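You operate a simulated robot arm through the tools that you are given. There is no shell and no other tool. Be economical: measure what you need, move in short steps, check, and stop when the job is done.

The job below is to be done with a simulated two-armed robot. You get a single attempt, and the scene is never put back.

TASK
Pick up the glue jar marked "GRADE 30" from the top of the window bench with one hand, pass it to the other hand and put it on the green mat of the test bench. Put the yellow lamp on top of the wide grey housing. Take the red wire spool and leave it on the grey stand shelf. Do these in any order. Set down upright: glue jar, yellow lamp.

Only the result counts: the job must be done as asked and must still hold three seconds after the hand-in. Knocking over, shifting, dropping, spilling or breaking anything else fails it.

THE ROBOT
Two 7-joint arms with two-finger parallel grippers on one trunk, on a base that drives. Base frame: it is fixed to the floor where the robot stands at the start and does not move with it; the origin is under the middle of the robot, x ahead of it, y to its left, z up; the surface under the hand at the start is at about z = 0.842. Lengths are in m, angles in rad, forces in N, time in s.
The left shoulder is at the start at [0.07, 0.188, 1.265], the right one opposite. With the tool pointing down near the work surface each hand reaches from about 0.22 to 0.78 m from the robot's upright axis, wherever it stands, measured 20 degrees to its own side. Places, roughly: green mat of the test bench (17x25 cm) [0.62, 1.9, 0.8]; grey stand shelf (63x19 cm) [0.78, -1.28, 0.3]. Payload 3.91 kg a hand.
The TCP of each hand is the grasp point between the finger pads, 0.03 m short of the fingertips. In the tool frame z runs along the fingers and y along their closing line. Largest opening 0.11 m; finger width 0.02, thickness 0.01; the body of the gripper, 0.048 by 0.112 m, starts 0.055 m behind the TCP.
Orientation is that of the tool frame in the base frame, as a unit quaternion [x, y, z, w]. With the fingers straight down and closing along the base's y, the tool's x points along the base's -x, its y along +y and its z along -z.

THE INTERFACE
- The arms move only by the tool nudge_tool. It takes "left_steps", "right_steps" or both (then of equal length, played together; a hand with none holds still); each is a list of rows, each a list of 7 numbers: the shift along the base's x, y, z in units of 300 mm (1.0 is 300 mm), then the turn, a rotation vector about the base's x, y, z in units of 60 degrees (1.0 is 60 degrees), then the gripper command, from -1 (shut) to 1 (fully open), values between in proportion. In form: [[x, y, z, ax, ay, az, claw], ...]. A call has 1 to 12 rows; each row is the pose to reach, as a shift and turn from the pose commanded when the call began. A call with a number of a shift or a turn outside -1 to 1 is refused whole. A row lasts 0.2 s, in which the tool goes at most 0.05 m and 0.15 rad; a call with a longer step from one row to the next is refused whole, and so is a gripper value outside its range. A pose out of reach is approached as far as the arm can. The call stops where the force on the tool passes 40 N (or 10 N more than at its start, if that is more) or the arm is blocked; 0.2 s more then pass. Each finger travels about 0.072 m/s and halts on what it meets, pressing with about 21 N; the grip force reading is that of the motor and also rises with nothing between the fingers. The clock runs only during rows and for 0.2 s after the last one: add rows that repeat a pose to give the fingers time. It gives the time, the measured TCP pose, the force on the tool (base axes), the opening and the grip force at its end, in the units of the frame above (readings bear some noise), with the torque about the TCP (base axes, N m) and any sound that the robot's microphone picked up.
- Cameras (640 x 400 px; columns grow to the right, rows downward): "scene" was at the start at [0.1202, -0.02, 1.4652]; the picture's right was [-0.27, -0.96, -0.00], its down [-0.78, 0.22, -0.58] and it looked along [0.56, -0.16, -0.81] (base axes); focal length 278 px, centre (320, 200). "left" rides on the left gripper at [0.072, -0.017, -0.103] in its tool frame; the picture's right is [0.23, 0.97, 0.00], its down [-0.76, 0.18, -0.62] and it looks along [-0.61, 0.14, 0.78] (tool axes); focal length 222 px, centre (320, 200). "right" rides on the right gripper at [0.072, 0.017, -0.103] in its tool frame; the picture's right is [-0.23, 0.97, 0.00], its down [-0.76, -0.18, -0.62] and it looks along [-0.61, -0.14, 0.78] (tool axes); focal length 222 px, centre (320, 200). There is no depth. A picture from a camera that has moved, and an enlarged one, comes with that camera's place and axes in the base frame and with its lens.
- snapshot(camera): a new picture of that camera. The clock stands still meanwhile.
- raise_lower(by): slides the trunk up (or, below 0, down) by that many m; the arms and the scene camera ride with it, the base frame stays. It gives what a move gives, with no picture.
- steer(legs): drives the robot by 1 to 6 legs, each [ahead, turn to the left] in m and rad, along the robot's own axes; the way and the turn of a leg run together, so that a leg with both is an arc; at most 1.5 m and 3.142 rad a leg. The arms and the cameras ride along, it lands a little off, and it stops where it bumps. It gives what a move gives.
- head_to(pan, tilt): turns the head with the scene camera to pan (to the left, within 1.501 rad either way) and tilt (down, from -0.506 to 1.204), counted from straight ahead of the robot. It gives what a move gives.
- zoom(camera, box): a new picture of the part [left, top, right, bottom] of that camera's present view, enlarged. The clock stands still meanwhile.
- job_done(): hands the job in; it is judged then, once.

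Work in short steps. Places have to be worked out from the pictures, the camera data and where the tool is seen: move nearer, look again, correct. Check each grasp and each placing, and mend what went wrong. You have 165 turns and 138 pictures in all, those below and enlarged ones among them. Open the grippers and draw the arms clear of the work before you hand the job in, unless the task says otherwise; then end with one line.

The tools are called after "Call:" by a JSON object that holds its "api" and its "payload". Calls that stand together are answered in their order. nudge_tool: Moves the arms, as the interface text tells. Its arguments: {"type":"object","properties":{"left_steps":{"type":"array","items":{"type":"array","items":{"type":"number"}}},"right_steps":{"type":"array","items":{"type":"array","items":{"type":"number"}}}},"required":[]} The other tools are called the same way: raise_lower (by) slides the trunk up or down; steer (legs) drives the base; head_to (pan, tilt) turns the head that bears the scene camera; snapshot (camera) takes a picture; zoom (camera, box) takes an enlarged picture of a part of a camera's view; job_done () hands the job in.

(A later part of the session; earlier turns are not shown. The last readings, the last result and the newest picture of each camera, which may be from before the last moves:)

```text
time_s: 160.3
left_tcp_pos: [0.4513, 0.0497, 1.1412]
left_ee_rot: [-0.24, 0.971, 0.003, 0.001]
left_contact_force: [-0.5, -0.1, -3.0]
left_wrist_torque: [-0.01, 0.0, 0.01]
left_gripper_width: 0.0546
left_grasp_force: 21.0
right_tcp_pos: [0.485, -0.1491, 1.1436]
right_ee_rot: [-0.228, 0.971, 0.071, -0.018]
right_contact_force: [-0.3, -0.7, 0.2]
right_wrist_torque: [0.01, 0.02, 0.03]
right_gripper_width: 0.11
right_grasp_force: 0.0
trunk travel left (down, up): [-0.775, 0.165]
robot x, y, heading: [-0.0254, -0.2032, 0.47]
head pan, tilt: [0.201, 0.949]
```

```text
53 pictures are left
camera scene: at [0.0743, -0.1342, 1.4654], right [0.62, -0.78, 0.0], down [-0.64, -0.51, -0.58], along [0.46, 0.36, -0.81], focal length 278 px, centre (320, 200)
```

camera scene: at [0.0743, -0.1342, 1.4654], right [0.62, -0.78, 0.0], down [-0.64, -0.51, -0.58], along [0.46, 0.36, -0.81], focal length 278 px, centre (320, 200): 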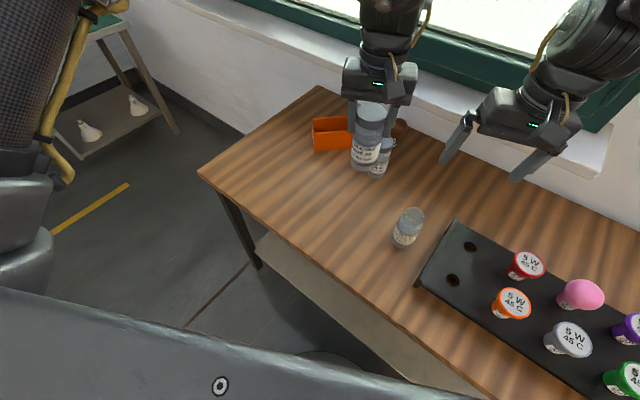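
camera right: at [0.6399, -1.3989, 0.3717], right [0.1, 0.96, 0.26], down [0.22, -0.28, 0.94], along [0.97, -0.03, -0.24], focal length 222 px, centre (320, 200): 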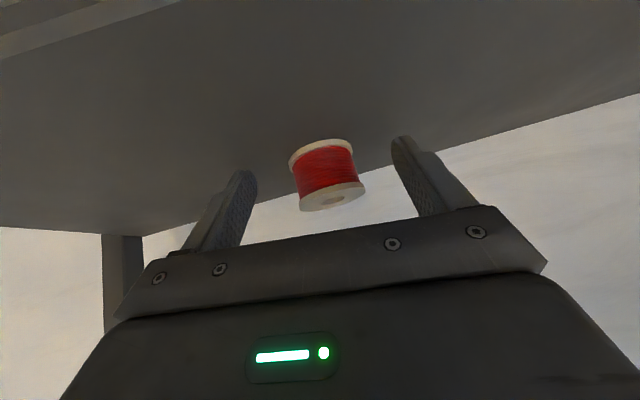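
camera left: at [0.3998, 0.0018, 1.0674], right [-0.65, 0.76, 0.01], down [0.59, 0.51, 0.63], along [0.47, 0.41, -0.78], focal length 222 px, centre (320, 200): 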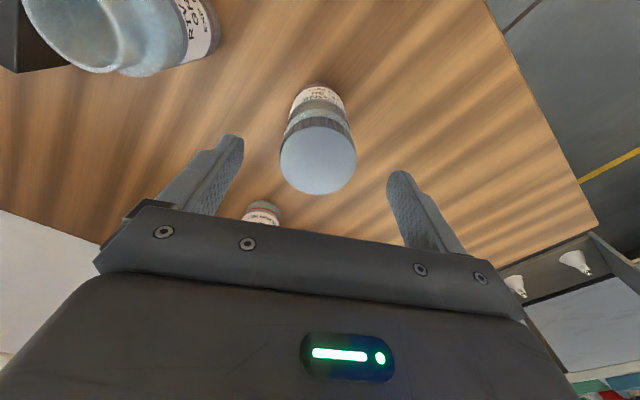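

Jar held (weight ~3 N). I turn the base to face +y (heading 1.57), clear of the bench, to do the handover in open space.

Call:
{"api": "steer", "payload": {"legs": [[0, 1.1]]}}

Call:
{"api": "head_to", "payload": {"pan": -0.15, "tilt": 0.7}}

Call:
{"api": "snapshot", "payload": {"camera": "scene"}}

```text
time_s: 163.5
left_tcp_pos: [-0.0257, 0.3393, 1.1381]
left_ee_rot: [0.707, -0.707, -0.003, 0.001]
left_contact_force: [0.6, -0.2, -3.4]
left_wrist_torque: [-0.04, -0.01, 0.02]
left_gripper_width: 0.0548
left_grasp_force: 20.9
right_tcp_pos: [0.1658, 0.2768, 1.1425]
right_ee_rot: [-0.698, 0.712, 0.051, -0.053]
right_contact_force: [-0.2, 0.1, 0.7]
right_wrist_torque: [-0.03, 0.0, 0.0]
right_gripper_width: 0.1098
right_grasp_force: 0.1
trunk travel left (down, up): [-0.775, 0.165]
robot x, y, heading: [-0.0244, -0.1998, 1.56]
head pan, tilt: [0.201, 0.949]
```

```text
time_s: 164.3
left_tcp_pos: [-0.0261, 0.3401, 1.1385]
left_ee_rot: [0.707, -0.707, -0.002, 0.002]
left_contact_force: [-0.1, 0.5, -2.4]
left_wrist_torque: [0.0, 0.03, 0.02]
left_gripper_width: 0.0547
left_grasp_force: 20.8
right_tcp_pos: [0.1663, 0.2772, 1.1416]
right_ee_rot: [-0.698, 0.713, 0.05, -0.053]
right_contact_force: [1.0, -0.7, 0.0]
right_wrist_torque: [0.01, 0.02, -0.01]
right_gripper_width: 0.11
right_grasp_force: 0.0
trunk travel left (down, up): [-0.775, 0.165]
robot x, y, heading: [-0.0247, -0.2021, 1.563]
head pan, tilt: [-0.15, 0.7]
```

```text
52 pictures are left
camera scene: at [-0.0122, -0.067, 1.485], right [0.99, -0.16, 0.0], down [-0.1, -0.64, -0.76], along [0.12, 0.75, -0.64], focal length 278 px, centre (320, 200)
```

scene: 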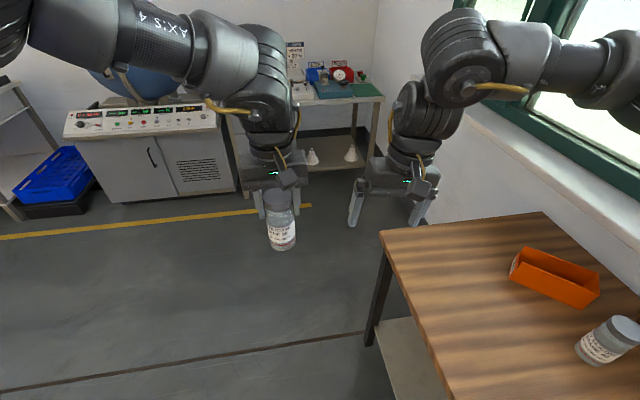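

Open space. I move the right hand outward/back and rotate it to the receiving attitude (yaw +45°, tilt 60°).

Call:
{"api": "nudge_tool", "payload": {"right_steps": [[0.08, -0.07, 0, 0.11, 0.03, 0.067, 1], [0.16, -0.14, 0, 0.22, 0.06, 0.134, 1], [0.24, -0.21, 0, 0.33, 0.09, 0.202, 1], [0.32, -0.28, 0, 0.44, 0.12, 0.269, 1], [0.38, -0.34, 0, 0.55, 0.15, 0.336, 1], [0.43, -0.397, 0, 0.66, 0.18, 0.403, 1], [0.43, -0.397, 0, 0.77, 0.21, 0.47, 1], [0.43, -0.397, 0, 0.88, 0.24, 0.538, 1], [0.43, -0.397, 0, 0.989, 0.27, 0.605, 1]]}}

Call:
{"api": "snapshot", "payload": {"camera": "scene"}}

```text
time_s: 166.3
left_tcp_pos: [-0.0219, 0.3377, 1.1399]
left_ee_rot: [-0.706, 0.708, 0.005, -0.002]
left_contact_force: [1.3, 0.4, -2.1]
left_wrist_torque: [0.03, -0.01, 0.04]
left_gripper_width: 0.0547
left_grasp_force: 21.4
right_tcp_pos: [0.3098, 0.1895, 1.1425]
right_ee_rot: [0.797, -0.352, -0.457, -0.181]
right_contact_force: [-0.4, -0.6, 0.2]
right_wrist_torque: [-0.01, 0.03, 0.01]
right_gripper_width: 0.1098
right_grasp_force: 0.0
right hand out of reach, approached as far as the arm can: row 4, 5, 6, 7, 8, 9
trunk travel left (down, up): [-0.775, 0.165]
robot x, y, heading: [-0.0282, -0.1977, 1.563]
head pan, tilt: [-0.15, 0.7]
```

```text
51 pictures are left
camera scene: at [-0.007, -0.069, 1.4853], right [0.99, -0.16, 0.0], down [-0.11, -0.63, -0.77], along [0.12, 0.76, -0.64], focal length 278 px, centre (320, 200)
```

scene: 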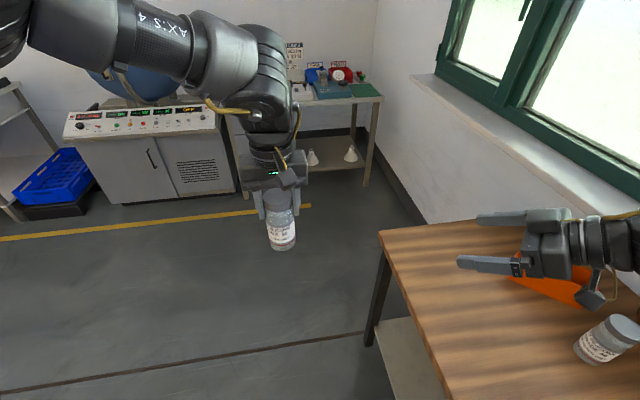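

Receiving attitude reached. Now the left carries the jar inward to about [0.115,0.30].

Call:
{"api": "nudge_tool", "payload": {"left_steps": [[0.08, -0.02, 0, 0, 0, 0, -0.7], [0.17, -0.05, 0, 0, 0, 0, -0.7], [0.27, -0.08, 0, 0, 0, 0, -0.7], [0.37, -0.1, 0, 0, 0, 0, -0.7], [0.46, -0.13, 0, 0, 0, 0, -0.7]], "right_steps": [[0, 0, 0.02, 0, 0, 0, 1], [0, 0, 0.04, 0, 0, 0, 1], [0, 0, 0.06, 0, 0, 0, 1], [0, 0, 0.08, 0, 0, 0, 1], [0, 0, 0.085, 0, 0, 0, 1]]}}

Call:
{"api": "snapshot", "payload": {"camera": "right"}}

Call:
{"api": "snapshot", "payload": {"camera": "scene"}}

```text
time_s: 167.5
left_tcp_pos: [0.1015, 0.3061, 1.1429]
left_ee_rot: [0.714, -0.7, 0.003, -0.003]
left_contact_force: [-0.4, 0.0, -3.6]
left_wrist_torque: [0.02, -0.01, -0.03]
left_gripper_width: 0.055
left_grasp_force: 20.4
left hand out of reach, approached as far as the arm can: row 5
right_tcp_pos: [0.3062, 0.1914, 1.168]
right_ee_rot: [0.797, -0.34, -0.464, -0.186]
right_contact_force: [-0.4, 0.0, 0.6]
right_wrist_torque: [-0.02, 0.06, 0.02]
right_gripper_width: 0.11
right_grasp_force: 0.1
trunk travel left (down, up): [-0.775, 0.165]
robot x, y, heading: [-0.0257, -0.2022, 1.56]
head pan, tilt: [-0.15, 0.7]
```

```text
50 pictures are left
camera right: at [0.384, 0.0886, 1.1569], right [-0.77, -0.6, 0.22], down [0.25, 0.03, 0.97], along [-0.58, 0.8, 0.13], focal length 222 px, centre (320, 200)
```

right: 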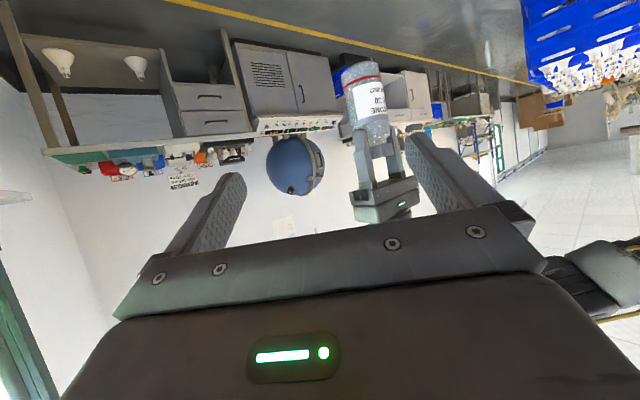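

```text
49 pictures are left
camera scene: at [-0.0096, -0.0666, 1.485], right [0.99, -0.16, 0.0], down [-0.1, -0.64, -0.76], along [0.12, 0.75, -0.64], focal length 278 px, centre (320, 200)
```

scene: 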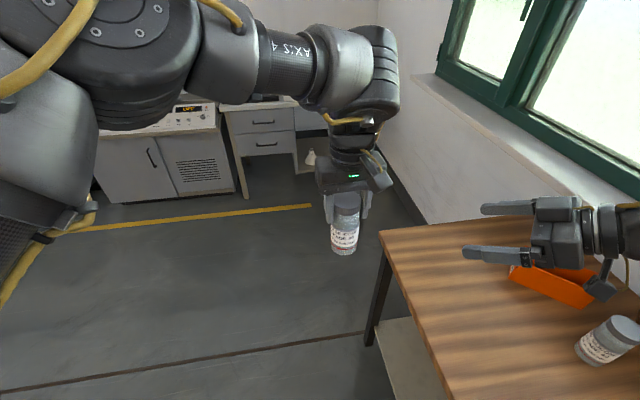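

Jar axis at [0.1015,0.306], bottom ≈1.026. I bring the right hand to a pre-grasp 11 cm back along its tool axis.

Call:
{"api": "nudge_tool", "payload": {"right_steps": [[-0.11, 0.03, -0.03, 0, 0, 0, 1], [-0.22, 0.06, -0.07, 0, 0, 0, 1], [-0.33, 0.095, -0.11, 0, 0, 0, 1], [-0.427, 0.127, -0.147, 0, 0, 0, 1]]}}

Call:
{"api": "snapshot", "payload": {"camera": "right"}}

Call:
{"api": "snapshot", "payload": {"camera": "scene"}}

```text
time_s: 168.5
left_tcp_pos: [0.0989, 0.3061, 1.1423]
left_ee_rot: [0.714, -0.7, 0.005, -0.004]
left_contact_force: [0.2, 0.3, -2.7]
left_wrist_torque: [-0.03, 0.02, 0.0]
left_gripper_width: 0.0548
left_grasp_force: 21.3
right_tcp_pos: [0.1902, 0.2511, 1.1198]
right_ee_rot: [0.797, -0.341, -0.463, -0.186]
right_contact_force: [0.2, -0.5, 0.6]
right_wrist_torque: [-0.01, 0.02, -0.03]
right_gripper_width: 0.11
right_grasp_force: 0.1
right hand out of reach, approached as far as the arm can: row 1, 2, 3, 4
trunk travel left (down, up): [-0.775, 0.165]
robot x, y, heading: [-0.0239, -0.2045, 1.561]
head pan, tilt: [-0.15, 0.7]
```

```text
48 pictures are left
camera right: at [0.2667, 0.1476, 1.1098], right [-0.77, -0.6, 0.22], down [0.25, 0.03, 0.97], along [-0.58, 0.8, 0.13], focal length 222 px, centre (320, 200)
```

right: 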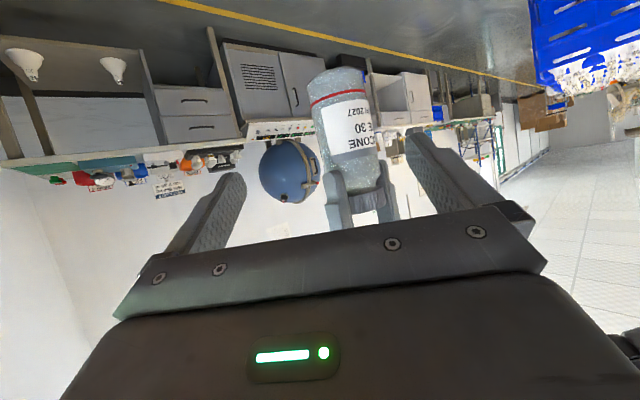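

```text
47 pictures are left
camera scene: at [-0.0128, -0.0651, 1.4849], right [0.99, -0.16, 0.0], down [-0.1, -0.64, -0.76], along [0.12, 0.75, -0.65], focal length 278 px, centre (320, 200)
```

scene: 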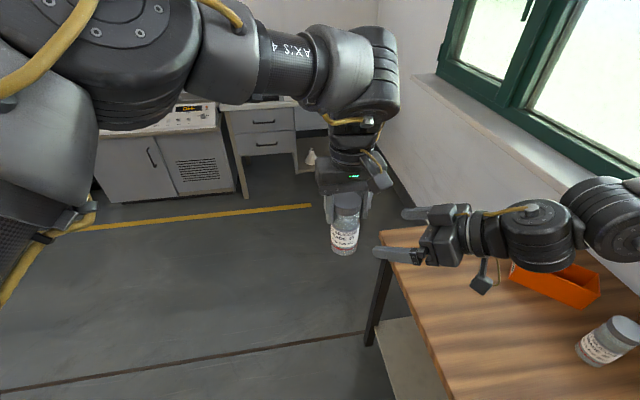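

The right hand stopped ~2.8 cm off laterally; I correct by moving the jar +y 4 cm with the left, then advance the right 6 cm along its axis.

Call:
{"api": "nudge_tool", "payload": {"left_steps": [[0, 0.07, 0, 0, 0, 0, -0.7], [0, 0.133, 0, 0, 0, 0, -0.7], [0, 0.133, 0, 0, 0, 0, -0.7], [0, 0.133, 0, 0, 0, 0, -0.7]], "right_steps": [[0, 0, 0, 0, 0, 0, 1], [0, 0, 0, 0, 0, 0, 1], [-0.06, 0.06, -0.05, 0, 0, 0, 1], [-0.12, 0.12, -0.1, 0, 0, 0, 1]]}}

Call:
{"api": "snapshot", "payload": {"camera": "right"}}

```text
time_s: 169.5
left_tcp_pos: [0.0825, 0.3368, 1.1431]
left_ee_rot: [0.714, -0.7, 0.006, -0.006]
left_contact_force: [-0.1, 0.2, -3.6]
left_wrist_torque: [-0.04, -0.02, -0.03]
left_gripper_width: 0.0547
left_grasp_force: 21.0
left hand out of reach, approached as far as the arm can: row 1, 2, 3, 4
right_tcp_pos: [0.156, 0.2866, 1.0912]
right_ee_rot: [0.797, -0.339, -0.464, -0.185]
right_contact_force: [-1.7, -0.8, 0.1]
right_wrist_torque: [-0.01, 0.0, 0.0]
right_gripper_width: 0.1099
right_grasp_force: 0.0
trunk travel left (down, up): [-0.775, 0.165]
robot x, y, heading: [-0.0237, -0.2025, 1.562]
head pan, tilt: [-0.15, 0.7]
```

```text
46 pictures are left
camera right: at [0.2314, 0.1835, 1.0803], right [-0.77, -0.6, 0.21], down [0.25, 0.03, 0.97], along [-0.58, 0.8, 0.13], focal length 222 px, centre (320, 200)
```

right: 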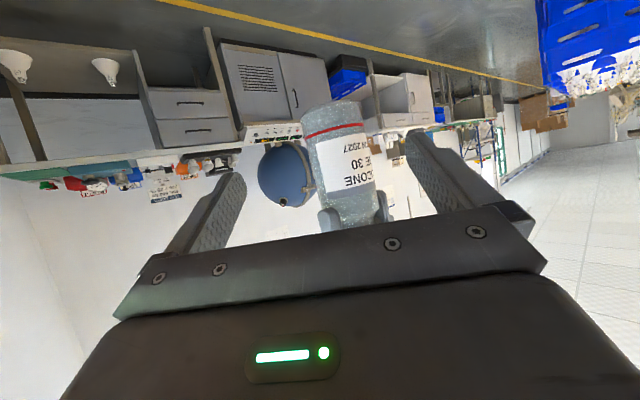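

The right advanced freely. I shift it ~1.9 cm laterally while advancing 5 cm more.

Call:
{"api": "nudge_tool", "payload": {"right_steps": [[-0.045, -0.043, 0, 0, 0, 0, 1], [-0.045, -0.043, 0, 0, 0, 0, 1], [-0.095, 0.007, -0.04, 0, 0, 0, 1], [-0.145, 0.057, -0.08, 0, 0, 0, 1]]}}

Call:
{"api": "snapshot", "payload": {"camera": "right"}}

Call:
{"api": "zoom", "payload": {"camera": "scene", "box": [260, 160, 452, 280]}}

```text
time_s: 170.5
left_tcp_pos: [0.0793, 0.3361, 1.1414]
left_ee_rot: [0.715, -0.699, 0.004, -0.005]
left_contact_force: [-0.7, 0.1, -2.3]
left_wrist_torque: [-0.04, -0.02, 0.03]
left_gripper_width: 0.0545
left_grasp_force: 20.9
right_tcp_pos: [0.1128, 0.3042, 1.0683]
right_ee_rot: [0.797, -0.341, -0.462, -0.186]
right_contact_force: [-0.1, 0.1, 0.3]
right_wrist_torque: [-0.02, -0.01, -0.01]
right_gripper_width: 0.1101
right_grasp_force: 0.0
trunk travel left (down, up): [-0.775, 0.165]
robot x, y, heading: [-0.0258, -0.2012, 1.561]
head pan, tilt: [-0.15, 0.7]
```

```text
45 pictures are left
camera right: at [0.1883, 0.201, 1.0574], right [-0.77, -0.6, 0.21], down [0.25, 0.03, 0.97], along [-0.58, 0.8, 0.13], focal length 222 px, centre (320, 200)
```

right: 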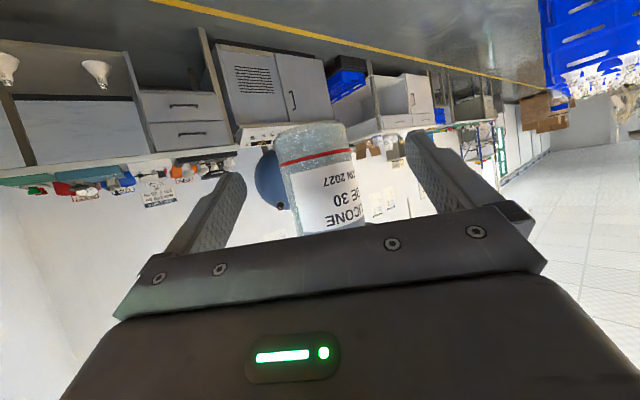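

```text
3.33 times, centred on (356, 220) of scene
camera zoom: at [-0.0132, -0.0656, 1.485], right [0.99, -0.16, 0.0], down [-0.1, -0.64, -0.76], along [0.12, 0.75, -0.65], focal length 926 px, centre (200, 133)
```

zoom: 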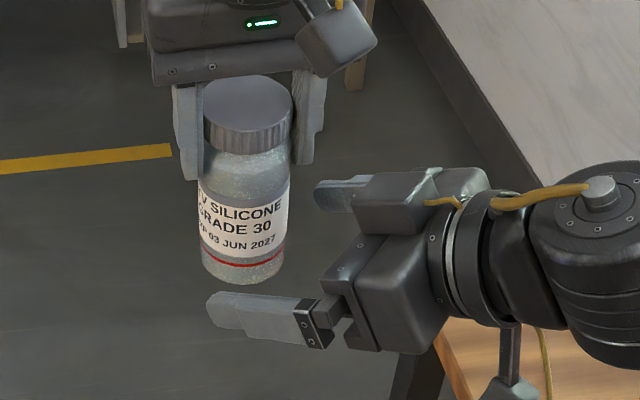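

Aligned laterally (2 mm). I advance horizontally 3.5 cm to straddle the jar's lower body.

Call:
{"api": "nudge_tool", "payload": {"right_steps": [[-0.045, 0.04, -0.007, 0, 0, 0, 1], [-0.09, 0.08, -0.014, 0, 0, 0, 1]]}}

Call:
{"api": "zoom", "payload": {"camera": "scene", "box": [260, 160, 452, 280]}}

Call:
{"api": "snapshot", "payload": {"camera": "right"}}

```text
time_s: 171.1
left_tcp_pos: [0.0801, 0.3351, 1.1415]
left_ee_rot: [0.715, -0.699, 0.005, -0.005]
left_contact_force: [-0.6, -0.2, -3.6]
left_wrist_torque: [-0.03, 0.0, 0.0]
left_gripper_width: 0.0549
left_grasp_force: 20.7
right_tcp_pos: [0.0878, 0.326, 1.0673]
right_ee_rot: [0.798, -0.34, -0.462, -0.185]
right_contact_force: [0.2, 0.3, 0.5]
right_wrist_torque: [0.0, 0.0, 0.0]
right_gripper_width: 0.1096
right_grasp_force: 0.0
right hand out of reach, approached as far as the arm can: row 2
trunk travel left (down, up): [-0.775, 0.165]
robot x, y, heading: [-0.0265, -0.2014, 1.563]
head pan, tilt: [-0.15, 0.7]
```

```text
3.33 times, centred on (356, 220) of scene
camera zoom: at [-0.013, -0.0662, 1.485], right [0.99, -0.16, 0.0], down [-0.1, -0.64, -0.76], along [0.12, 0.75, -0.64], focal length 926 px, centre (200, 133)
```

zoom: 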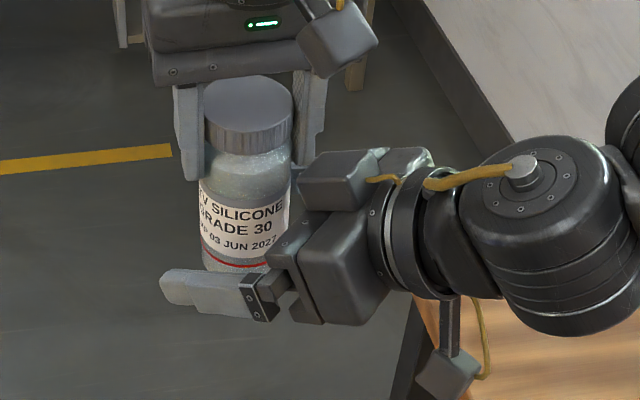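

```text
42 pictures are left
camera right: at [0.1638, 0.2228, 1.0572], right [-0.77, -0.6, 0.21], down [0.25, 0.03, 0.97], along [-0.58, 0.8, 0.13], focal length 222 px, centre (320, 200)
```

right: 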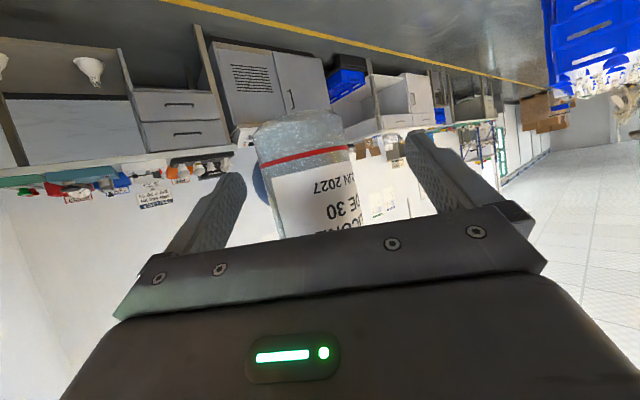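

Right fingers straddle the jar's lower body, centred. I close the right gripper while the left holds.

Call:
{"api": "nudge_tool", "payload": {"right_steps": [[0, 0, 0, 0, 0, 0, 0.5], [0, 0, 0, 0, 0, 0, 0.1], [0, 0, 0, 0, 0, 0, -0.3], [0, 0, 0, 0, 0, 0, -0.6], [0, 0, 0, 0, 0, 0, -0.7], [0, 0, 0, 0, 0, 0, -0.7]]}}

Call:
{"api": "zoom", "payload": {"camera": "scene", "box": [260, 160, 452, 280]}}

```text
time_s: 172.5
left_tcp_pos: [0.0809, 0.3355, 1.1419]
left_ee_rot: [0.716, -0.698, 0.004, -0.004]
left_contact_force: [-28.7, -12.6, 8.2]
left_wrist_torque: [-0.68, 1.54, 0.34]
left_gripper_width: 0.0554
left_grasp_force: 20.8
right_tcp_pos: [0.09, 0.3251, 1.0681]
right_ee_rot: [0.797, -0.342, -0.461, -0.187]
right_contact_force: [28.2, 13.0, -9.2]
right_wrist_torque: [-0.45, 0.57, -0.73]
right_gripper_width: 0.0558
right_grasp_force: 21.5
trunk travel left (down, up): [-0.775, 0.165]
robot x, y, heading: [-0.027, -0.2015, 1.563]
head pan, tilt: [-0.15, 0.7]
```

```text
3.33 times, centred on (356, 220) of scene
camera zoom: at [-0.0114, -0.0671, 1.4851], right [0.99, -0.16, 0.0], down [-0.1, -0.64, -0.76], along [0.12, 0.75, -0.64], focal length 926 px, centre (200, 133)
```

zoom: 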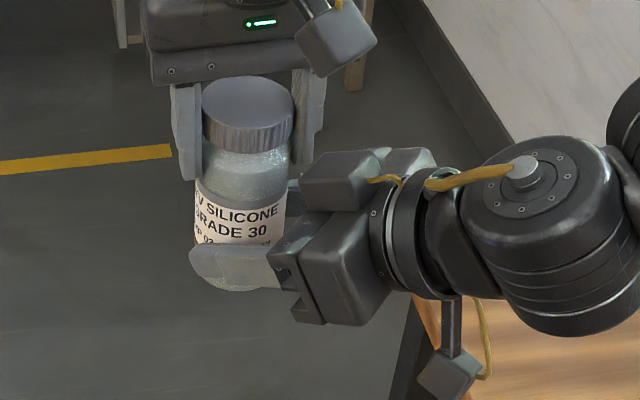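

Both hands hold the jar. I relieve the lateral load by shifting the right hand ~4 mm along the force.

Call:
{"api": "nudge_tool", "payload": {"right_steps": [[0.007, 0.003, -0.002, 0, 0, 0, -0.7], [0.012, 0.006, -0.004, 0, 0, 0, -0.7]]}}

```text
time_s: 173.1
left_tcp_pos: [0.0828, 0.3359, 1.1423]
left_ee_rot: [0.714, -0.7, 0.004, -0.007]
left_contact_force: [-16.7, -2.0, 3.1]
left_wrist_torque: [0.15, 1.22, 0.04]
left_gripper_width: 0.0556
left_grasp_force: 21.2
right_tcp_pos: [0.0921, 0.3252, 1.0676]
right_ee_rot: [0.797, -0.339, -0.464, -0.185]
right_contact_force: [17.2, 2.5, -2.6]
right_wrist_torque: [-0.4, 0.01, -0.26]
right_gripper_width: 0.0554
right_grasp_force: 21.2
trunk travel left (down, up): [-0.775, 0.165]
robot x, y, heading: [-0.0245, -0.2013, 1.558]
head pan, tilt: [-0.15, 0.7]
```

Load dropped; a bit more along +x.

Call:
{"api": "nudge_tool", "payload": {"right_steps": [[0.007, 0, -0.001, 0, 0, 0, -0.8], [0.014, 0.0, -0.003, 0, 0, 0, -0.8]]}}

```text
time_s: 173.7
left_tcp_pos: [0.0838, 0.3351, 1.1429]
left_ee_rot: [0.713, -0.701, 0.006, -0.006]
left_contact_force: [3.3, 3.1, -1.6]
left_wrist_torque: [0.52, -0.13, -0.19]
left_gripper_width: 0.0548
left_grasp_force: 20.9
right_tcp_pos: [0.0955, 0.3266, 1.0674]
right_ee_rot: [0.797, -0.339, -0.465, -0.184]
right_contact_force: [-3.8, -3.3, -0.1]
right_wrist_torque: [-0.3, -0.16, 0.28]
right_gripper_width: 0.055
right_grasp_force: 20.6
trunk travel left (down, up): [-0.775, 0.165]
robot x, y, heading: [-0.0233, -0.1995, 1.557]
head pan, tilt: [-0.15, 0.7]
```

Balanced. I open the left gripper while the right holds, then raise the left straight up.

Call:
{"api": "nudge_tool", "payload": {"left_steps": [[0, 0, 0, 0, 0, 0, -0.2], [0, 0, 0, 0, 0, 0, 0.3], [0, 0, 0, 0, 0, 0, 0.7], [0, 0, 0, 0, 0, 0, 1], [0, 0, 0, 0, 0, 0, 1]]}}

Call:
{"api": "nudge_tool", "payload": {"left_steps": [[0, 0, 0.1, 0, 0, 0, 1], [0, 0, 0.22, 0, 0, 0, 1], [-0.05, 0.05, 0.32, 0, 0, 0, 1], [-0.18, 0.05, 0.36, 0, 0, 0, 1], [-0.33, 0.05, 0.36, 0, 0, 0, 1], [-0.46, 0.05, 0.36, 0, 0, 0, 1]]}}

Call:
{"api": "snapshot", "payload": {"camera": "scene"}}

```text
time_s: 174.9
left_tcp_pos: [0.0832, 0.3351, 1.1419]
left_ee_rot: [0.714, -0.701, 0.005, -0.006]
left_contact_force: [0.4, 0.1, -0.1]
left_wrist_torque: [0.01, 0.0, -0.01]
left_gripper_width: 0.11
left_grasp_force: 0.0
right_tcp_pos: [0.0969, 0.3263, 1.066]
right_ee_rot: [0.797, -0.341, -0.463, -0.187]
right_contact_force: [0.1, 0.0, 0.0]
right_wrist_torque: [0.0, -0.07, 0.0]
right_gripper_width: 0.0545
right_grasp_force: 20.7
trunk travel left (down, up): [-0.775, 0.165]
robot x, y, heading: [-0.025, -0.2022, 1.558]
head pan, tilt: [-0.15, 0.7]
```

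```text
time_s: 176.3
left_tcp_pos: [-0.0527, 0.3461, 1.2464]
left_ee_rot: [-0.707, 0.708, 0.001, -0.001]
left_contact_force: [-0.4, 0.3, -0.2]
left_wrist_torque: [-0.05, -0.05, 0.0]
left_gripper_width: 0.1101
left_grasp_force: 0.1
left hand out of reach, approached as far as the arm can: row 2
right_tcp_pos: [0.0946, 0.329, 1.0662]
right_ee_rot: [0.798, -0.34, -0.462, -0.185]
right_contact_force: [-0.8, 0.9, -2.5]
right_wrist_torque: [-0.03, -0.04, -0.01]
right_gripper_width: 0.0546
right_grasp_force: 20.9
trunk travel left (down, up): [-0.775, 0.165]
robot x, y, heading: [-0.0226, -0.2005, 1.557]
head pan, tilt: [-0.15, 0.7]
```

```text
40 pictures are left
camera scene: at [-0.0148, -0.0638, 1.4847], right [0.99, -0.16, 0.0], down [-0.1, -0.64, -0.76], along [0.12, 0.75, -0.65], focal length 278 px, centre (320, 200)
```

scene: 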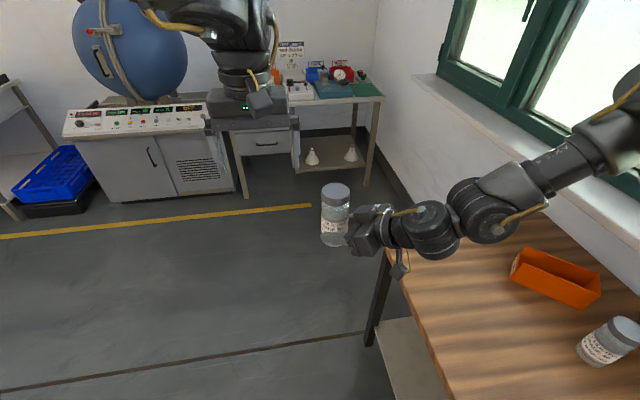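

The right hand now holds the jar upright alone. I drive toward the test bench (robot target ≈ (0.14,1.35)), first 1.3 m, then look.

Call:
{"api": "steer", "payload": {"legs": [[0, -0.09], [1.35, 0], [0, -0.2]]}}

Call:
{"api": "head_to", "payload": {"pan": -0.15, "tilt": 0.75}}

Call:
{"api": "snapshot", "payload": {"camera": "scene"}}

```text
time_s: 180.9
left_tcp_pos: [0.0945, 1.035, 1.2489]
left_ee_rot: [-0.658, 0.753, 0.008, -0.001]
left_contact_force: [1.1, 0.1, 0.1]
left_wrist_torque: [0.01, 0.07, 0.01]
left_gripper_width: 0.1098
left_grasp_force: 0.1
right_tcp_pos: [0.2655, 0.9815, 1.0893]
right_ee_rot: [0.778, -0.392, -0.447, -0.204]
right_contact_force: [0.1, 0.7, -3.0]
right_wrist_torque: [0.0, 0.05, 0.04]
right_gripper_width: 0.0548
right_grasp_force: 21.6
trunk travel left (down, up): [-0.775, 0.165]
robot x, y, heading: [0.0228, 0.4964, 1.265]
head pan, tilt: [-0.15, 0.7]
stopped in leg 2: the robot was blocked; the commanded pose is now the measured one
```

```text
time_s: 181.5
left_tcp_pos: [0.0905, 1.0356, 1.2484]
left_ee_rot: [-0.658, 0.753, 0.007, 0.0]
left_contact_force: [-0.3, 0.2, 0.3]
left_wrist_torque: [-0.01, 0.03, 0.0]
left_gripper_width: 0.1099
left_grasp_force: 0.0
right_tcp_pos: [0.2595, 0.9828, 1.0887]
right_ee_rot: [0.778, -0.391, -0.446, -0.205]
right_contact_force: [-0.8, 0.2, -3.7]
right_wrist_torque: [-0.03, 0.0, 0.02]
right_gripper_width: 0.0545
right_grasp_force: 20.6
trunk travel left (down, up): [-0.775, 0.165]
robot x, y, heading: [0.0257, 0.4962, 1.263]
head pan, tilt: [-0.15, 0.75]
```

```text
39 pictures are left
camera scene: at [0.08, 0.6174, 1.4807], right [0.9, -0.44, 0.0], down [-0.3, -0.61, -0.73], along [0.32, 0.66, -0.68], focal length 278 px, centre (320, 200)
```

scene: 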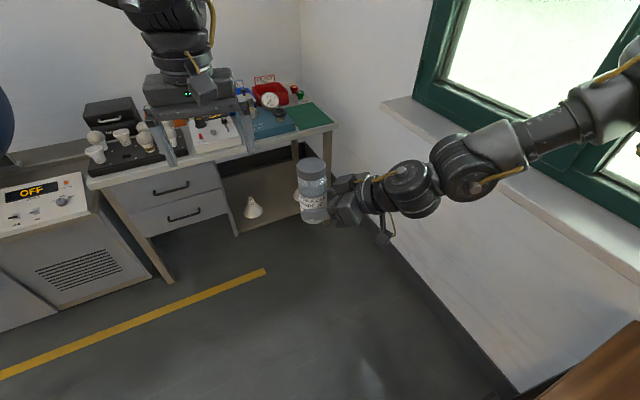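

The drive was blocked at y≈0.5, probably the right elbow at the window side. I look to the right to see what's touching.

Call:
{"api": "head_to", "payload": {"pan": -1.1, "tilt": 0.55}}

Call:
{"api": "snapshot", "payload": {"camera": "scene"}}

```text
time_s: 182.7
left_tcp_pos: [0.085, 1.0362, 1.2489]
left_ee_rot: [-0.658, 0.753, 0.006, -0.001]
left_contact_force: [-0.3, 0.4, 1.0]
left_wrist_torque: [0.02, 0.02, -0.02]
left_gripper_width: 0.1101
left_grasp_force: 0.1
right_tcp_pos: [0.2583, 0.9835, 1.0902]
right_ee_rot: [0.779, -0.391, -0.445, -0.205]
right_contact_force: [-0.1, 0.1, -1.6]
right_wrist_torque: [-0.05, -0.06, 0.01]
right_gripper_width: 0.0547
right_grasp_force: 20.7
trunk travel left (down, up): [-0.775, 0.165]
robot x, y, heading: [0.0261, 0.4969, 1.264]
head pan, tilt: [-1.1, 0.55]
```

```text
38 pictures are left
camera scene: at [0.1295, 0.5584, 1.4982], right [0.17, -0.99, 0.0], down [-0.52, -0.09, -0.85], along [0.84, 0.14, -0.52], focal length 278 px, centre (320, 200)
```

scene: 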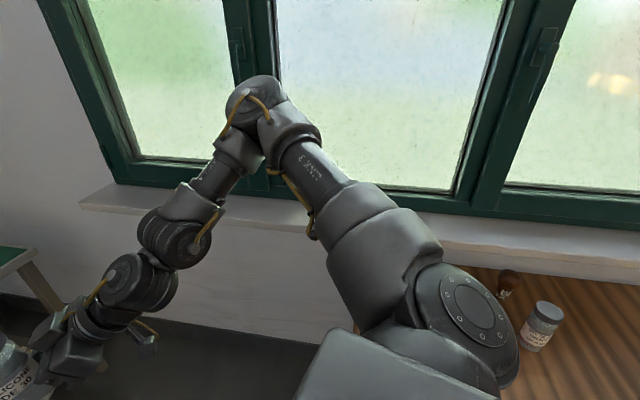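

The robot likely scraped the window bench's corner and was twisted right. Jar still held. I turn left away from it, drive up the aisle, then angle toward the mat.

Call:
{"api": "steer", "payload": {"legs": [[0, 0.5], [0.45, 0]]}}

Call:
{"api": "head_to", "payload": {"pan": -1.5, "tilt": 0.6}}

Call:
{"api": "snapshot", "payload": {"camera": "scene"}}

```text
time_s: 184.2
left_tcp_pos: [-0.0741, 0.9915, 1.2466]
left_ee_rot: [0.765, -0.644, -0.008, 0.003]
left_contact_force: [0.6, -0.6, 0.5]
left_wrist_torque: [-0.01, 0.05, 0.04]
left_gripper_width: 0.1099
left_grasp_force: 0.0
right_tcp_pos: [0.1409, 0.9763, 1.1133]
right_ee_rot: [0.83, -0.267, -0.473, -0.129]
right_contact_force: [0.5, 0.3, -3.2]
right_wrist_torque: [-0.04, -0.01, 0.02]
right_gripper_width: 0.0545
right_grasp_force: 21.2
trunk travel left (down, up): [-0.775, 0.165]
robot x, y, heading: [0.0139, 0.4577, 1.438]
head pan, tilt: [-1.1, 0.55]
stopped in leg 1: the robot was blocked; the commanded pose is now the measured one
```

```text
time_s: 185.1
left_tcp_pos: [-0.0807, 0.9915, 1.2475]
left_ee_rot: [0.764, -0.646, -0.006, -0.001]
left_contact_force: [-0.8, -0.6, 0.2]
left_wrist_torque: [0.0, 0.0, -0.02]
left_gripper_width: 0.1102
left_grasp_force: 0.1
right_tcp_pos: [0.1349, 0.9744, 1.1153]
right_ee_rot: [0.831, -0.266, -0.47, -0.13]
right_contact_force: [-0.2, 0.8, -3.6]
right_wrist_torque: [0.03, -0.07, 0.0]
right_gripper_width: 0.0545
right_grasp_force: 21.4
trunk travel left (down, up): [-0.775, 0.165]
robot x, y, heading: [0.0153, 0.4534, 1.434]
head pan, tilt: [-1.499, 0.6]
```

```text
37 pictures are left
camera scene: at [0.1088, 0.5003, 1.4939], right [-0.06, -1.0, 0.0], down [-0.56, 0.04, -0.83], along [0.82, -0.05, -0.56], focal length 278 px, centre (320, 200)
```

scene: 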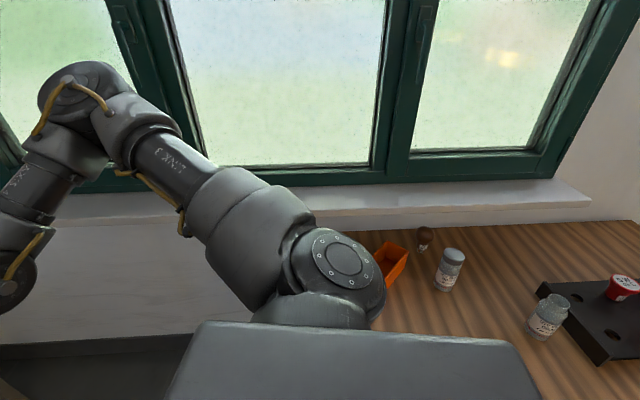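

Turning left is blocked too: likely the base corner against the bench leg near y≈0.47. I back up 0.45 m (which also moves x away), then steer around further left.

Call:
{"api": "steer", "payload": {"legs": [[-0.45, 0], [0, 0.45]]}}

Call:
{"api": "head_to", "payload": {"pan": -0.4, "tilt": 0.8}}

Call:
{"api": "snapshot", "payload": {"camera": "scene"}}

```text
time_s: 189.1
left_tcp_pos: [-0.3614, 0.4582, 1.2483]
left_ee_rot: [0.888, -0.46, -0.007, 0.002]
left_contact_force: [0.6, -0.1, -0.5]
left_wrist_torque: [0.03, -0.02, -0.02]
left_gripper_width: 0.1099
left_grasp_force: 0.1
right_tcp_pos: [-0.1607, 0.5374, 1.1139]
right_ee_rot: [0.868, -0.075, -0.49, -0.022]
right_contact_force: [0.2, 0.3, -1.9]
right_wrist_torque: [0.0, -0.08, 0.02]
right_gripper_width: 0.0547
right_grasp_force: 21.0
trunk travel left (down, up): [-0.775, 0.165]
robot x, y, heading: [-0.0451, 0.0201, 1.882]
head pan, tilt: [-1.499, 0.6]
```

```text
time_s: 190.4
left_tcp_pos: [-0.3614, 0.4586, 1.2478]
left_ee_rot: [0.888, -0.46, -0.006, 0.002]
left_contact_force: [-0.1, 0.4, 0.4]
left_wrist_torque: [0.01, 0.01, -0.01]
left_gripper_width: 0.11
left_grasp_force: 0.2
right_tcp_pos: [-0.1601, 0.5391, 1.1141]
right_ee_rot: [0.869, -0.076, -0.488, -0.021]
right_contact_force: [-0.2, 0.1, -3.8]
right_wrist_torque: [0.01, -0.07, 0.02]
right_gripper_width: 0.0546
right_grasp_force: 21.0
trunk travel left (down, up): [-0.775, 0.165]
robot x, y, heading: [-0.0422, 0.0203, 1.888]
head pan, tilt: [-0.4, 0.799]
```

```text
36 pictures are left
camera scene: at [-0.0532, 0.1461, 1.4769], right [1.0, -0.09, 0.0], down [-0.06, -0.71, -0.7], along [0.06, 0.69, -0.72], focal length 278 px, centre (320, 200)
```

scene: 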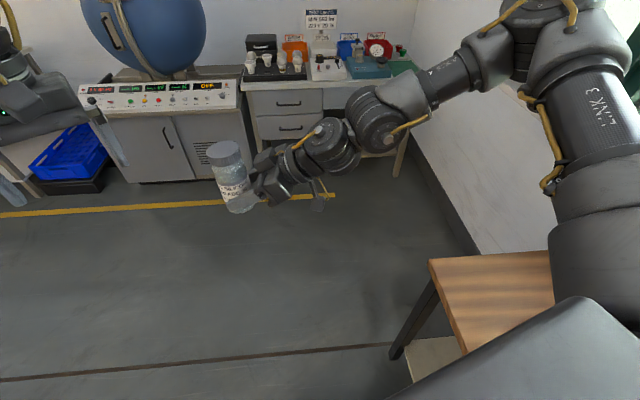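

Free of the bench. I drive around: up the aisle at heading 1.75, then angle 0.83 toward the mat's front.

Call:
{"api": "steer", "payload": {"legs": [[0, -0.138], [0.9, 0], [0, -0.9]]}}

Call:
{"api": "head_to", "payload": {"pan": -0.1, "tilt": 0.7}}

Call:
{"api": "snapshot", "payload": {"camera": "scene"}}

```text
time_s: 198.1
left_tcp_pos: [0.0281, 1.3973, 1.2471]
left_ee_rot: [-0.537, 0.843, 0.006, 0.001]
left_contact_force: [0.3, 0.0, -0.9]
left_wrist_torque: [0.0, -0.01, -0.02]
left_gripper_width: 0.1098
left_grasp_force: 0.0
right_tcp_pos: [0.1978, 1.2613, 1.1152]
right_ee_rot: [0.713, -0.502, -0.411, -0.265]
right_contact_force: [-0.3, 0.9, -2.8]
right_wrist_torque: [-0.06, -0.03, 0.02]
right_gripper_width: 0.0544
right_grasp_force: 20.7
trunk travel left (down, up): [-0.775, 0.165]
robot x, y, heading: [-0.1987, 0.9034, 0.835]
head pan, tilt: [-0.4, 0.799]
```

```text
time_s: 198.9
left_tcp_pos: [0.0286, 1.3963, 1.2467]
left_ee_rot: [-0.537, 0.843, 0.006, 0.002]
left_contact_force: [0.7, 0.0, -0.5]
left_wrist_torque: [0.0, 0.03, 0.0]
left_gripper_width: 0.11
left_grasp_force: 0.0
right_tcp_pos: [0.1983, 1.2605, 1.1148]
right_ee_rot: [0.713, -0.502, -0.411, -0.264]
right_contact_force: [0.3, 0.4, -3.4]
right_wrist_torque: [-0.07, -0.01, -0.03]
right_gripper_width: 0.0544
right_grasp_force: 20.8
trunk travel left (down, up): [-0.775, 0.165]
robot x, y, heading: [-0.1999, 0.8985, 0.835]
head pan, tilt: [-0.099, 0.7]
```

```text
35 pictures are left
camera scene: at [-0.0997, 0.9958, 1.485], right [0.67, -0.74, 0.0], down [-0.48, -0.43, -0.76], along [0.57, 0.51, -0.64], focal length 278 px, centre (320, 200)
```

scene: 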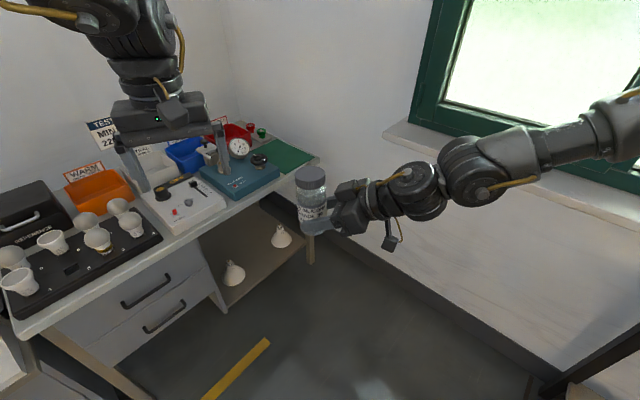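

I zoom on the mat area to measure it.

Call:
{"api": "zoom", "payload": {"camera": "scene", "box": [200, 110, 360, 210]}}

```text
4.00 times, centred on (280, 160) of scene
camera zoom: at [-0.0997, 0.9958, 1.485], right [0.67, -0.74, 0.0], down [-0.48, -0.43, -0.76], along [0.57, 0.51, -0.64], focal length 1111 px, centre (480, 360)
```

zoom: 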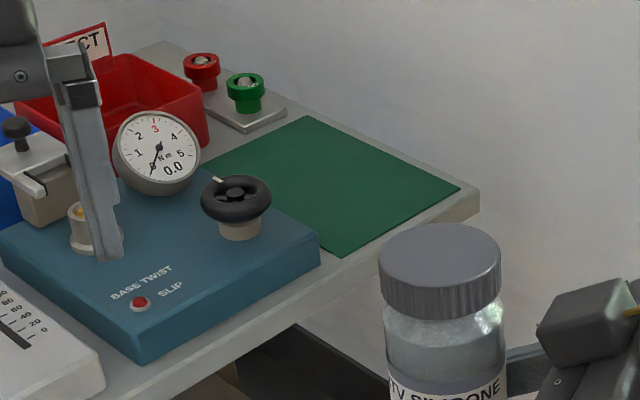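

Mat spans about x 0.54–0.73, y 1.775–2.03. I drive 0.53 m closer and turn slightly left.

Call:
{"api": "steer", "payload": {"legs": [[0.53, 0], [0, 0.15]]}}

Call:
{"api": "snapshot", "payload": {"camera": "scene"}}

```text
time_s: 202.6
left_tcp_pos: [0.3025, 1.8245, 1.2489]
left_ee_rot: [-0.606, 0.795, 0.007, 0.002]
left_contact_force: [0.7, -0.1, -0.4]
left_wrist_torque: [0.0, 0.0, 0.02]
left_gripper_width: 0.11
left_grasp_force: 0.0
right_tcp_pos: [0.4922, 1.718, 1.1148]
right_ee_rot: [0.752, -0.441, -0.432, -0.23]
right_contact_force: [-0.3, 0.1, -3.0]
right_wrist_torque: [-0.03, -0.01, 0.01]
right_gripper_width: 0.0544
right_grasp_force: 21.1
trunk travel left (down, up): [-0.775, 0.165]
robot x, y, heading: [0.1596, 1.2972, 1.001]
head pan, tilt: [-0.099, 0.7]
```

```text
33 pictures are left
camera scene: at [0.2424, 1.4074, 1.4851], right [0.78, -0.62, 0.0], down [-0.4, -0.5, -0.76], along [0.48, 0.6, -0.64], focal length 278 px, centre (320, 200)
```

scene: 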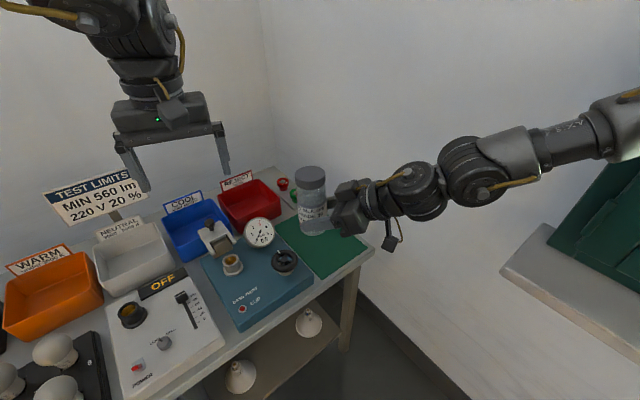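

Jar at about [0.486,1.728]. I move it over the mat: shift (+0.14,+0.117) at this height.

Call:
{"api": "nudge_tool", "payload": {"right_steps": [[0.09, 0.08, 0, 0, 0, 0, -0.8], [0.19, 0.16, 0, 0, 0, 0, -0.8], [0.29, 0.24, 0, 0, 0, 0, -0.8], [0.39, 0.32, 0, 0, 0, 0, -0.8], [0.465, 0.39, -0.05, 0, 0, 0, -0.8], [0.465, 0.39, -0.15, 0, 0, 0, -0.8]]}}

Call:
{"api": "snapshot", "payload": {"camera": "scene"}}

```text
time_s: 204.0
left_tcp_pos: [0.3003, 1.825, 1.2477]
left_ee_rot: [-0.605, 0.796, 0.006, 0.001]
left_contact_force: [-0.2, 0.1, 0.6]
left_wrist_torque: [-0.01, -0.02, 0.0]
left_gripper_width: 0.1101
left_grasp_force: 0.0
right_tcp_pos: [0.6356, 1.7778, 1.1145]
right_ee_rot: [0.753, -0.442, -0.431, -0.229]
right_contact_force: [-0.5, -0.6, -2.8]
right_wrist_torque: [-0.06, -0.01, 0.04]
right_gripper_width: 0.0545
right_grasp_force: 21.3
right hand out of reach, approached as far as the arm can: row 1, 2, 3, 4, 5, 6
trunk travel left (down, up): [-0.775, 0.165]
robot x, y, heading: [0.1598, 1.2987, 0.995]
head pan, tilt: [-0.099, 0.7]
```

```text
32 pictures are left
camera scene: at [0.2406, 1.4086, 1.4851], right [0.78, -0.62, 0.0], down [-0.4, -0.5, -0.76], along [0.48, 0.6, -0.64], focal length 278 px, centre (320, 200)
```

scene: 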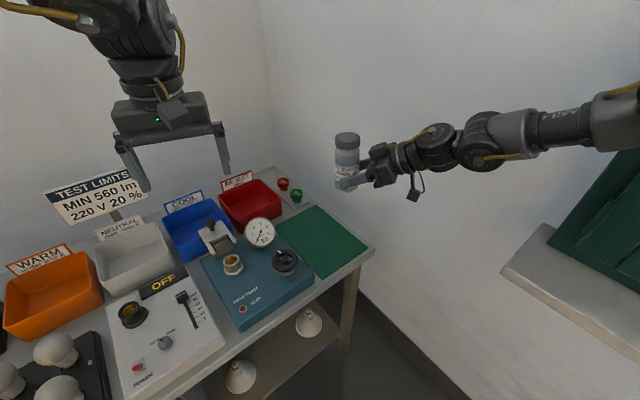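

The arm can't go lower here, so I'll use the trunk. First I pull the left hand back off the bench so that it won't descend onto the instruments.

Call:
{"api": "nudge_tool", "payload": {"left_steps": [[-0.08, -0.12, 0.03, 0, 0, 0, 1], [-0.16, -0.24, 0.05, 0, 0, 0, 1], [-0.24, -0.36, 0.05, 0, 0, 0, 1], [-0.32, -0.48, 0.05, 0, 0, 0, 1], [-0.4, -0.6, 0.05, 0, 0, 0, 1], [-0.48, -0.72, 0.05, 0, 0, 0, 1]]}}

Call:
{"api": "steer", "payload": {"legs": [[0.04, 0.05]]}}

Call:
{"api": "snapshot", "payload": {"camera": "scene"}}

```text
time_s: 205.4
left_tcp_pos: [0.1612, 1.6174, 1.263]
left_ee_rot: [-0.606, 0.795, 0.007, 0.003]
left_contact_force: [-0.9, 0.5, -0.1]
left_wrist_torque: [0.02, 0.0, 0.02]
left_gripper_width: 0.1101
left_grasp_force: 0.1
left hand out of reach, approached as far as the arm can: row 6
right_tcp_pos: [0.6374, 1.7761, 1.116]
right_ee_rot: [0.753, -0.441, -0.432, -0.23]
right_contact_force: [1.0, -0.5, -3.2]
right_wrist_torque: [-0.06, 0.0, -0.04]
right_gripper_width: 0.0547
right_grasp_force: 21.2
trunk travel left (down, up): [-0.775, 0.165]
robot x, y, heading: [0.1591, 1.2985, 0.997]
head pan, tilt: [-0.099, 0.7]
```

```text
time_s: 206.3
left_tcp_pos: [0.1651, 1.6409, 1.2652]
left_ee_rot: [-0.624, 0.781, 0.008, 0.005]
left_contact_force: [-0.7, -1.1, 0.5]
left_wrist_torque: [0.08, 0.0, 0.0]
left_gripper_width: 0.1101
left_grasp_force: 0.2
right_tcp_pos: [0.6296, 1.8257, 1.1208]
right_ee_rot: [0.763, -0.419, -0.439, -0.223]
right_contact_force: [-0.4, -1.0, -2.5]
right_wrist_torque: [-0.06, -0.07, -0.04]
right_gripper_width: 0.0548
right_grasp_force: 21.0
trunk travel left (down, up): [-0.775, 0.165]
robot x, y, heading: [0.1844, 1.3339, 1.048]
head pan, tilt: [-0.099, 0.7]
```

```text
31 pictures are left
camera scene: at [0.2521, 1.4349, 1.4863], right [0.81, -0.58, 0.0], down [-0.37, -0.52, -0.77], along [0.45, 0.63, -0.64], focal length 278 px, centre (320, 200)
```

scene: 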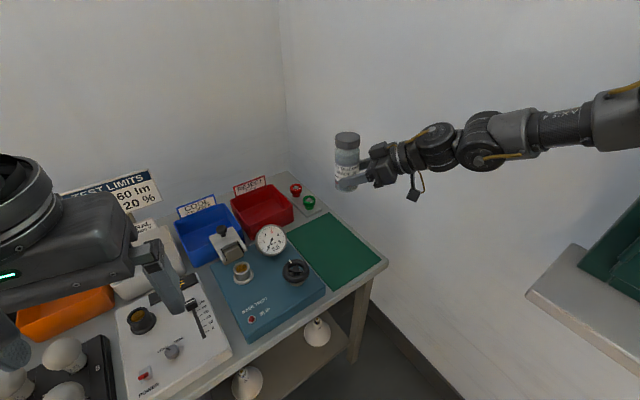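

I check the left arm's elbow relative to the instruments before lowering the trunk.

Call:
{"api": "head_to", "payload": {"pan": 0.8, "tilt": 0.4}}

Call:
{"api": "snapshot", "payload": {"camera": "scene"}}

```text
time_s: 207.5
left_tcp_pos: [0.1674, 1.6496, 1.2625]
left_ee_rot: [-0.624, 0.781, 0.007, 0.001]
left_contact_force: [-0.4, 0.1, 0.5]
left_wrist_torque: [0.0, -0.03, -0.01]
left_gripper_width: 0.1101
left_grasp_force: 0.1
right_tcp_pos: [0.631, 1.8327, 1.1167]
right_ee_rot: [0.763, -0.422, -0.438, -0.219]
right_contact_force: [0.0, -0.2, -3.5]
right_wrist_torque: [-0.04, -0.01, -0.02]
right_gripper_width: 0.0545
right_grasp_force: 21.2
trunk travel left (down, up): [-0.775, 0.165]
robot x, y, heading: [0.1865, 1.332, 1.049]
head pan, tilt: [0.799, 0.4]
```

```text
30 pictures are left
camera scene: at [0.1808, 1.4649, 1.5121], right [0.96, 0.27, 0.0], down [0.11, -0.37, -0.92], along [-0.25, 0.89, -0.39], focal length 278 px, centre (320, 200)
```

scene: 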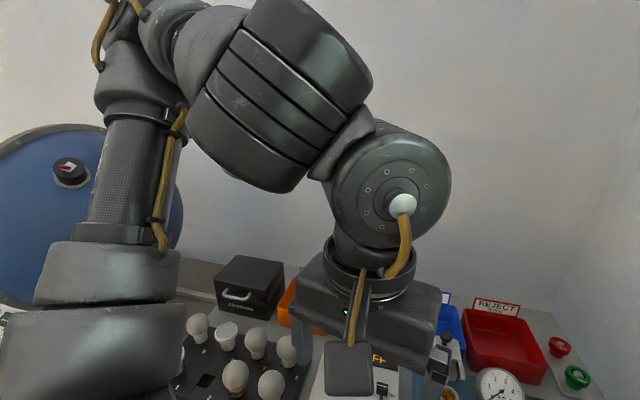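

Left arm is fine. Now check the right elbow against the window sill.

Call:
{"api": "head_to", "payload": {"pan": -0.9, "tilt": 0.4}}

Call:
{"api": "snapshot", "payload": {"camera": "scene"}}

```text
time_s: 209.2
left_tcp_pos: [0.1677, 1.651, 1.2642]
left_ee_rot: [-0.625, 0.781, 0.006, 0.001]
left_contact_force: [-0.1, 0.7, 0.3]
left_wrist_torque: [-0.01, 0.0, 0.03]
left_gripper_width: 0.1096
left_grasp_force: 0.1
right_tcp_pos: [0.6313, 1.8333, 1.1149]
right_ee_rot: [0.763, -0.422, -0.437, -0.219]
right_contact_force: [0.7, -0.5, -3.2]
right_wrist_torque: [-0.04, -0.04, -0.02]
right_gripper_width: 0.0546
right_grasp_force: 21.3
trunk travel left (down, up): [-0.775, 0.165]
robot x, y, heading: [0.1827, 1.3346, 1.047]
head pan, tilt: [-0.901, 0.4]
```

```text
29 pictures are left
camera scene: at [0.2981, 1.3908, 1.5119], right [0.15, -0.99, 0.0], down [-0.39, -0.06, -0.92], along [0.91, 0.14, -0.39], focal length 278 px, centre (320, 200)
```

scene: 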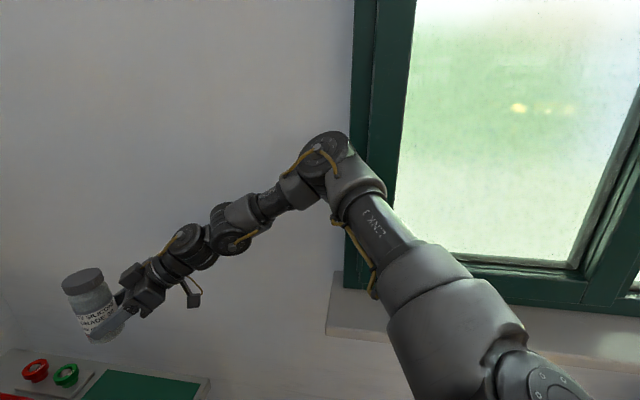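

Right elbow is around [0.73,1.44,1.4]; after lowering 0.27 it stays above the sill (~1.0). I lower the trunk 0.2 first and look at the jar over the mat.

Call:
{"api": "raise_lower", "payload": {"by": -0.2}}

Call:
{"api": "head_to", "payload": {"pan": -0.1, "tilt": 0.6}}

Call:
{"api": "snapshot", "payload": {"camera": "scene"}}

```text
time_s: 211.4
left_tcp_pos: [0.1674, 1.6516, 1.0622]
left_ee_rot: [-0.624, 0.781, 0.007, 0.002]
left_contact_force: [-0.5, 0.9, -0.8]
left_wrist_torque: [0.01, 0.02, -0.02]
left_gripper_width: 0.1101
left_grasp_force: 0.0
right_tcp_pos: [0.6323, 1.8341, 0.9149]
right_ee_rot: [0.763, -0.422, -0.437, -0.219]
right_contact_force: [-0.3, -0.6, -2.4]
right_wrist_torque: [-0.08, -0.01, 0.01]
right_gripper_width: 0.0546
right_grasp_force: 21.1
trunk travel left (down, up): [-0.575, 0.365]
robot x, y, heading: [0.1827, 1.3338, 1.048]
head pan, tilt: [-0.901, 0.4]
```

```text
time_s: 212.5
left_tcp_pos: [0.1672, 1.65, 1.0631]
left_ee_rot: [-0.624, 0.781, 0.008, 0.002]
left_contact_force: [0.6, -0.1, 0.5]
left_wrist_torque: [0.01, 0.01, 0.0]
left_gripper_width: 0.1099
left_grasp_force: 0.0
right_tcp_pos: [0.6323, 1.8341, 0.9155]
right_ee_rot: [0.763, -0.422, -0.438, -0.22]
right_contact_force: [0.1, -0.3, -3.2]
right_wrist_torque: [-0.04, -0.06, 0.01]
right_gripper_width: 0.0548
right_grasp_force: 20.7
trunk travel left (down, up): [-0.575, 0.365]
robot x, y, heading: [0.181, 1.3363, 1.049]
head pan, tilt: [-0.099, 0.6]
```

```text
28 pictures are left
camera scene: at [0.2581, 1.449, 1.2937], right [0.81, -0.58, 0.0], down [-0.33, -0.46, -0.82], along [0.48, 0.67, -0.57], focal length 278 px, centre (320, 200)
```

scene: 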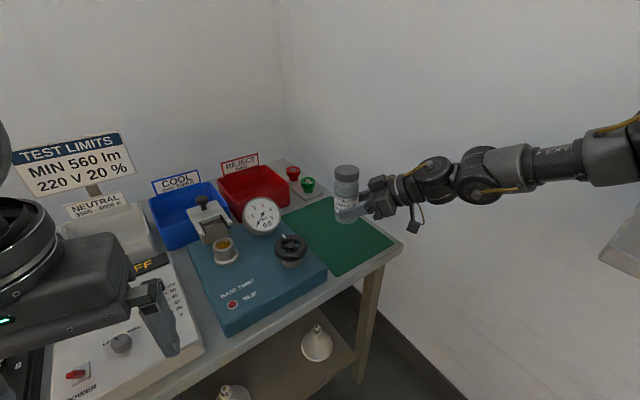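

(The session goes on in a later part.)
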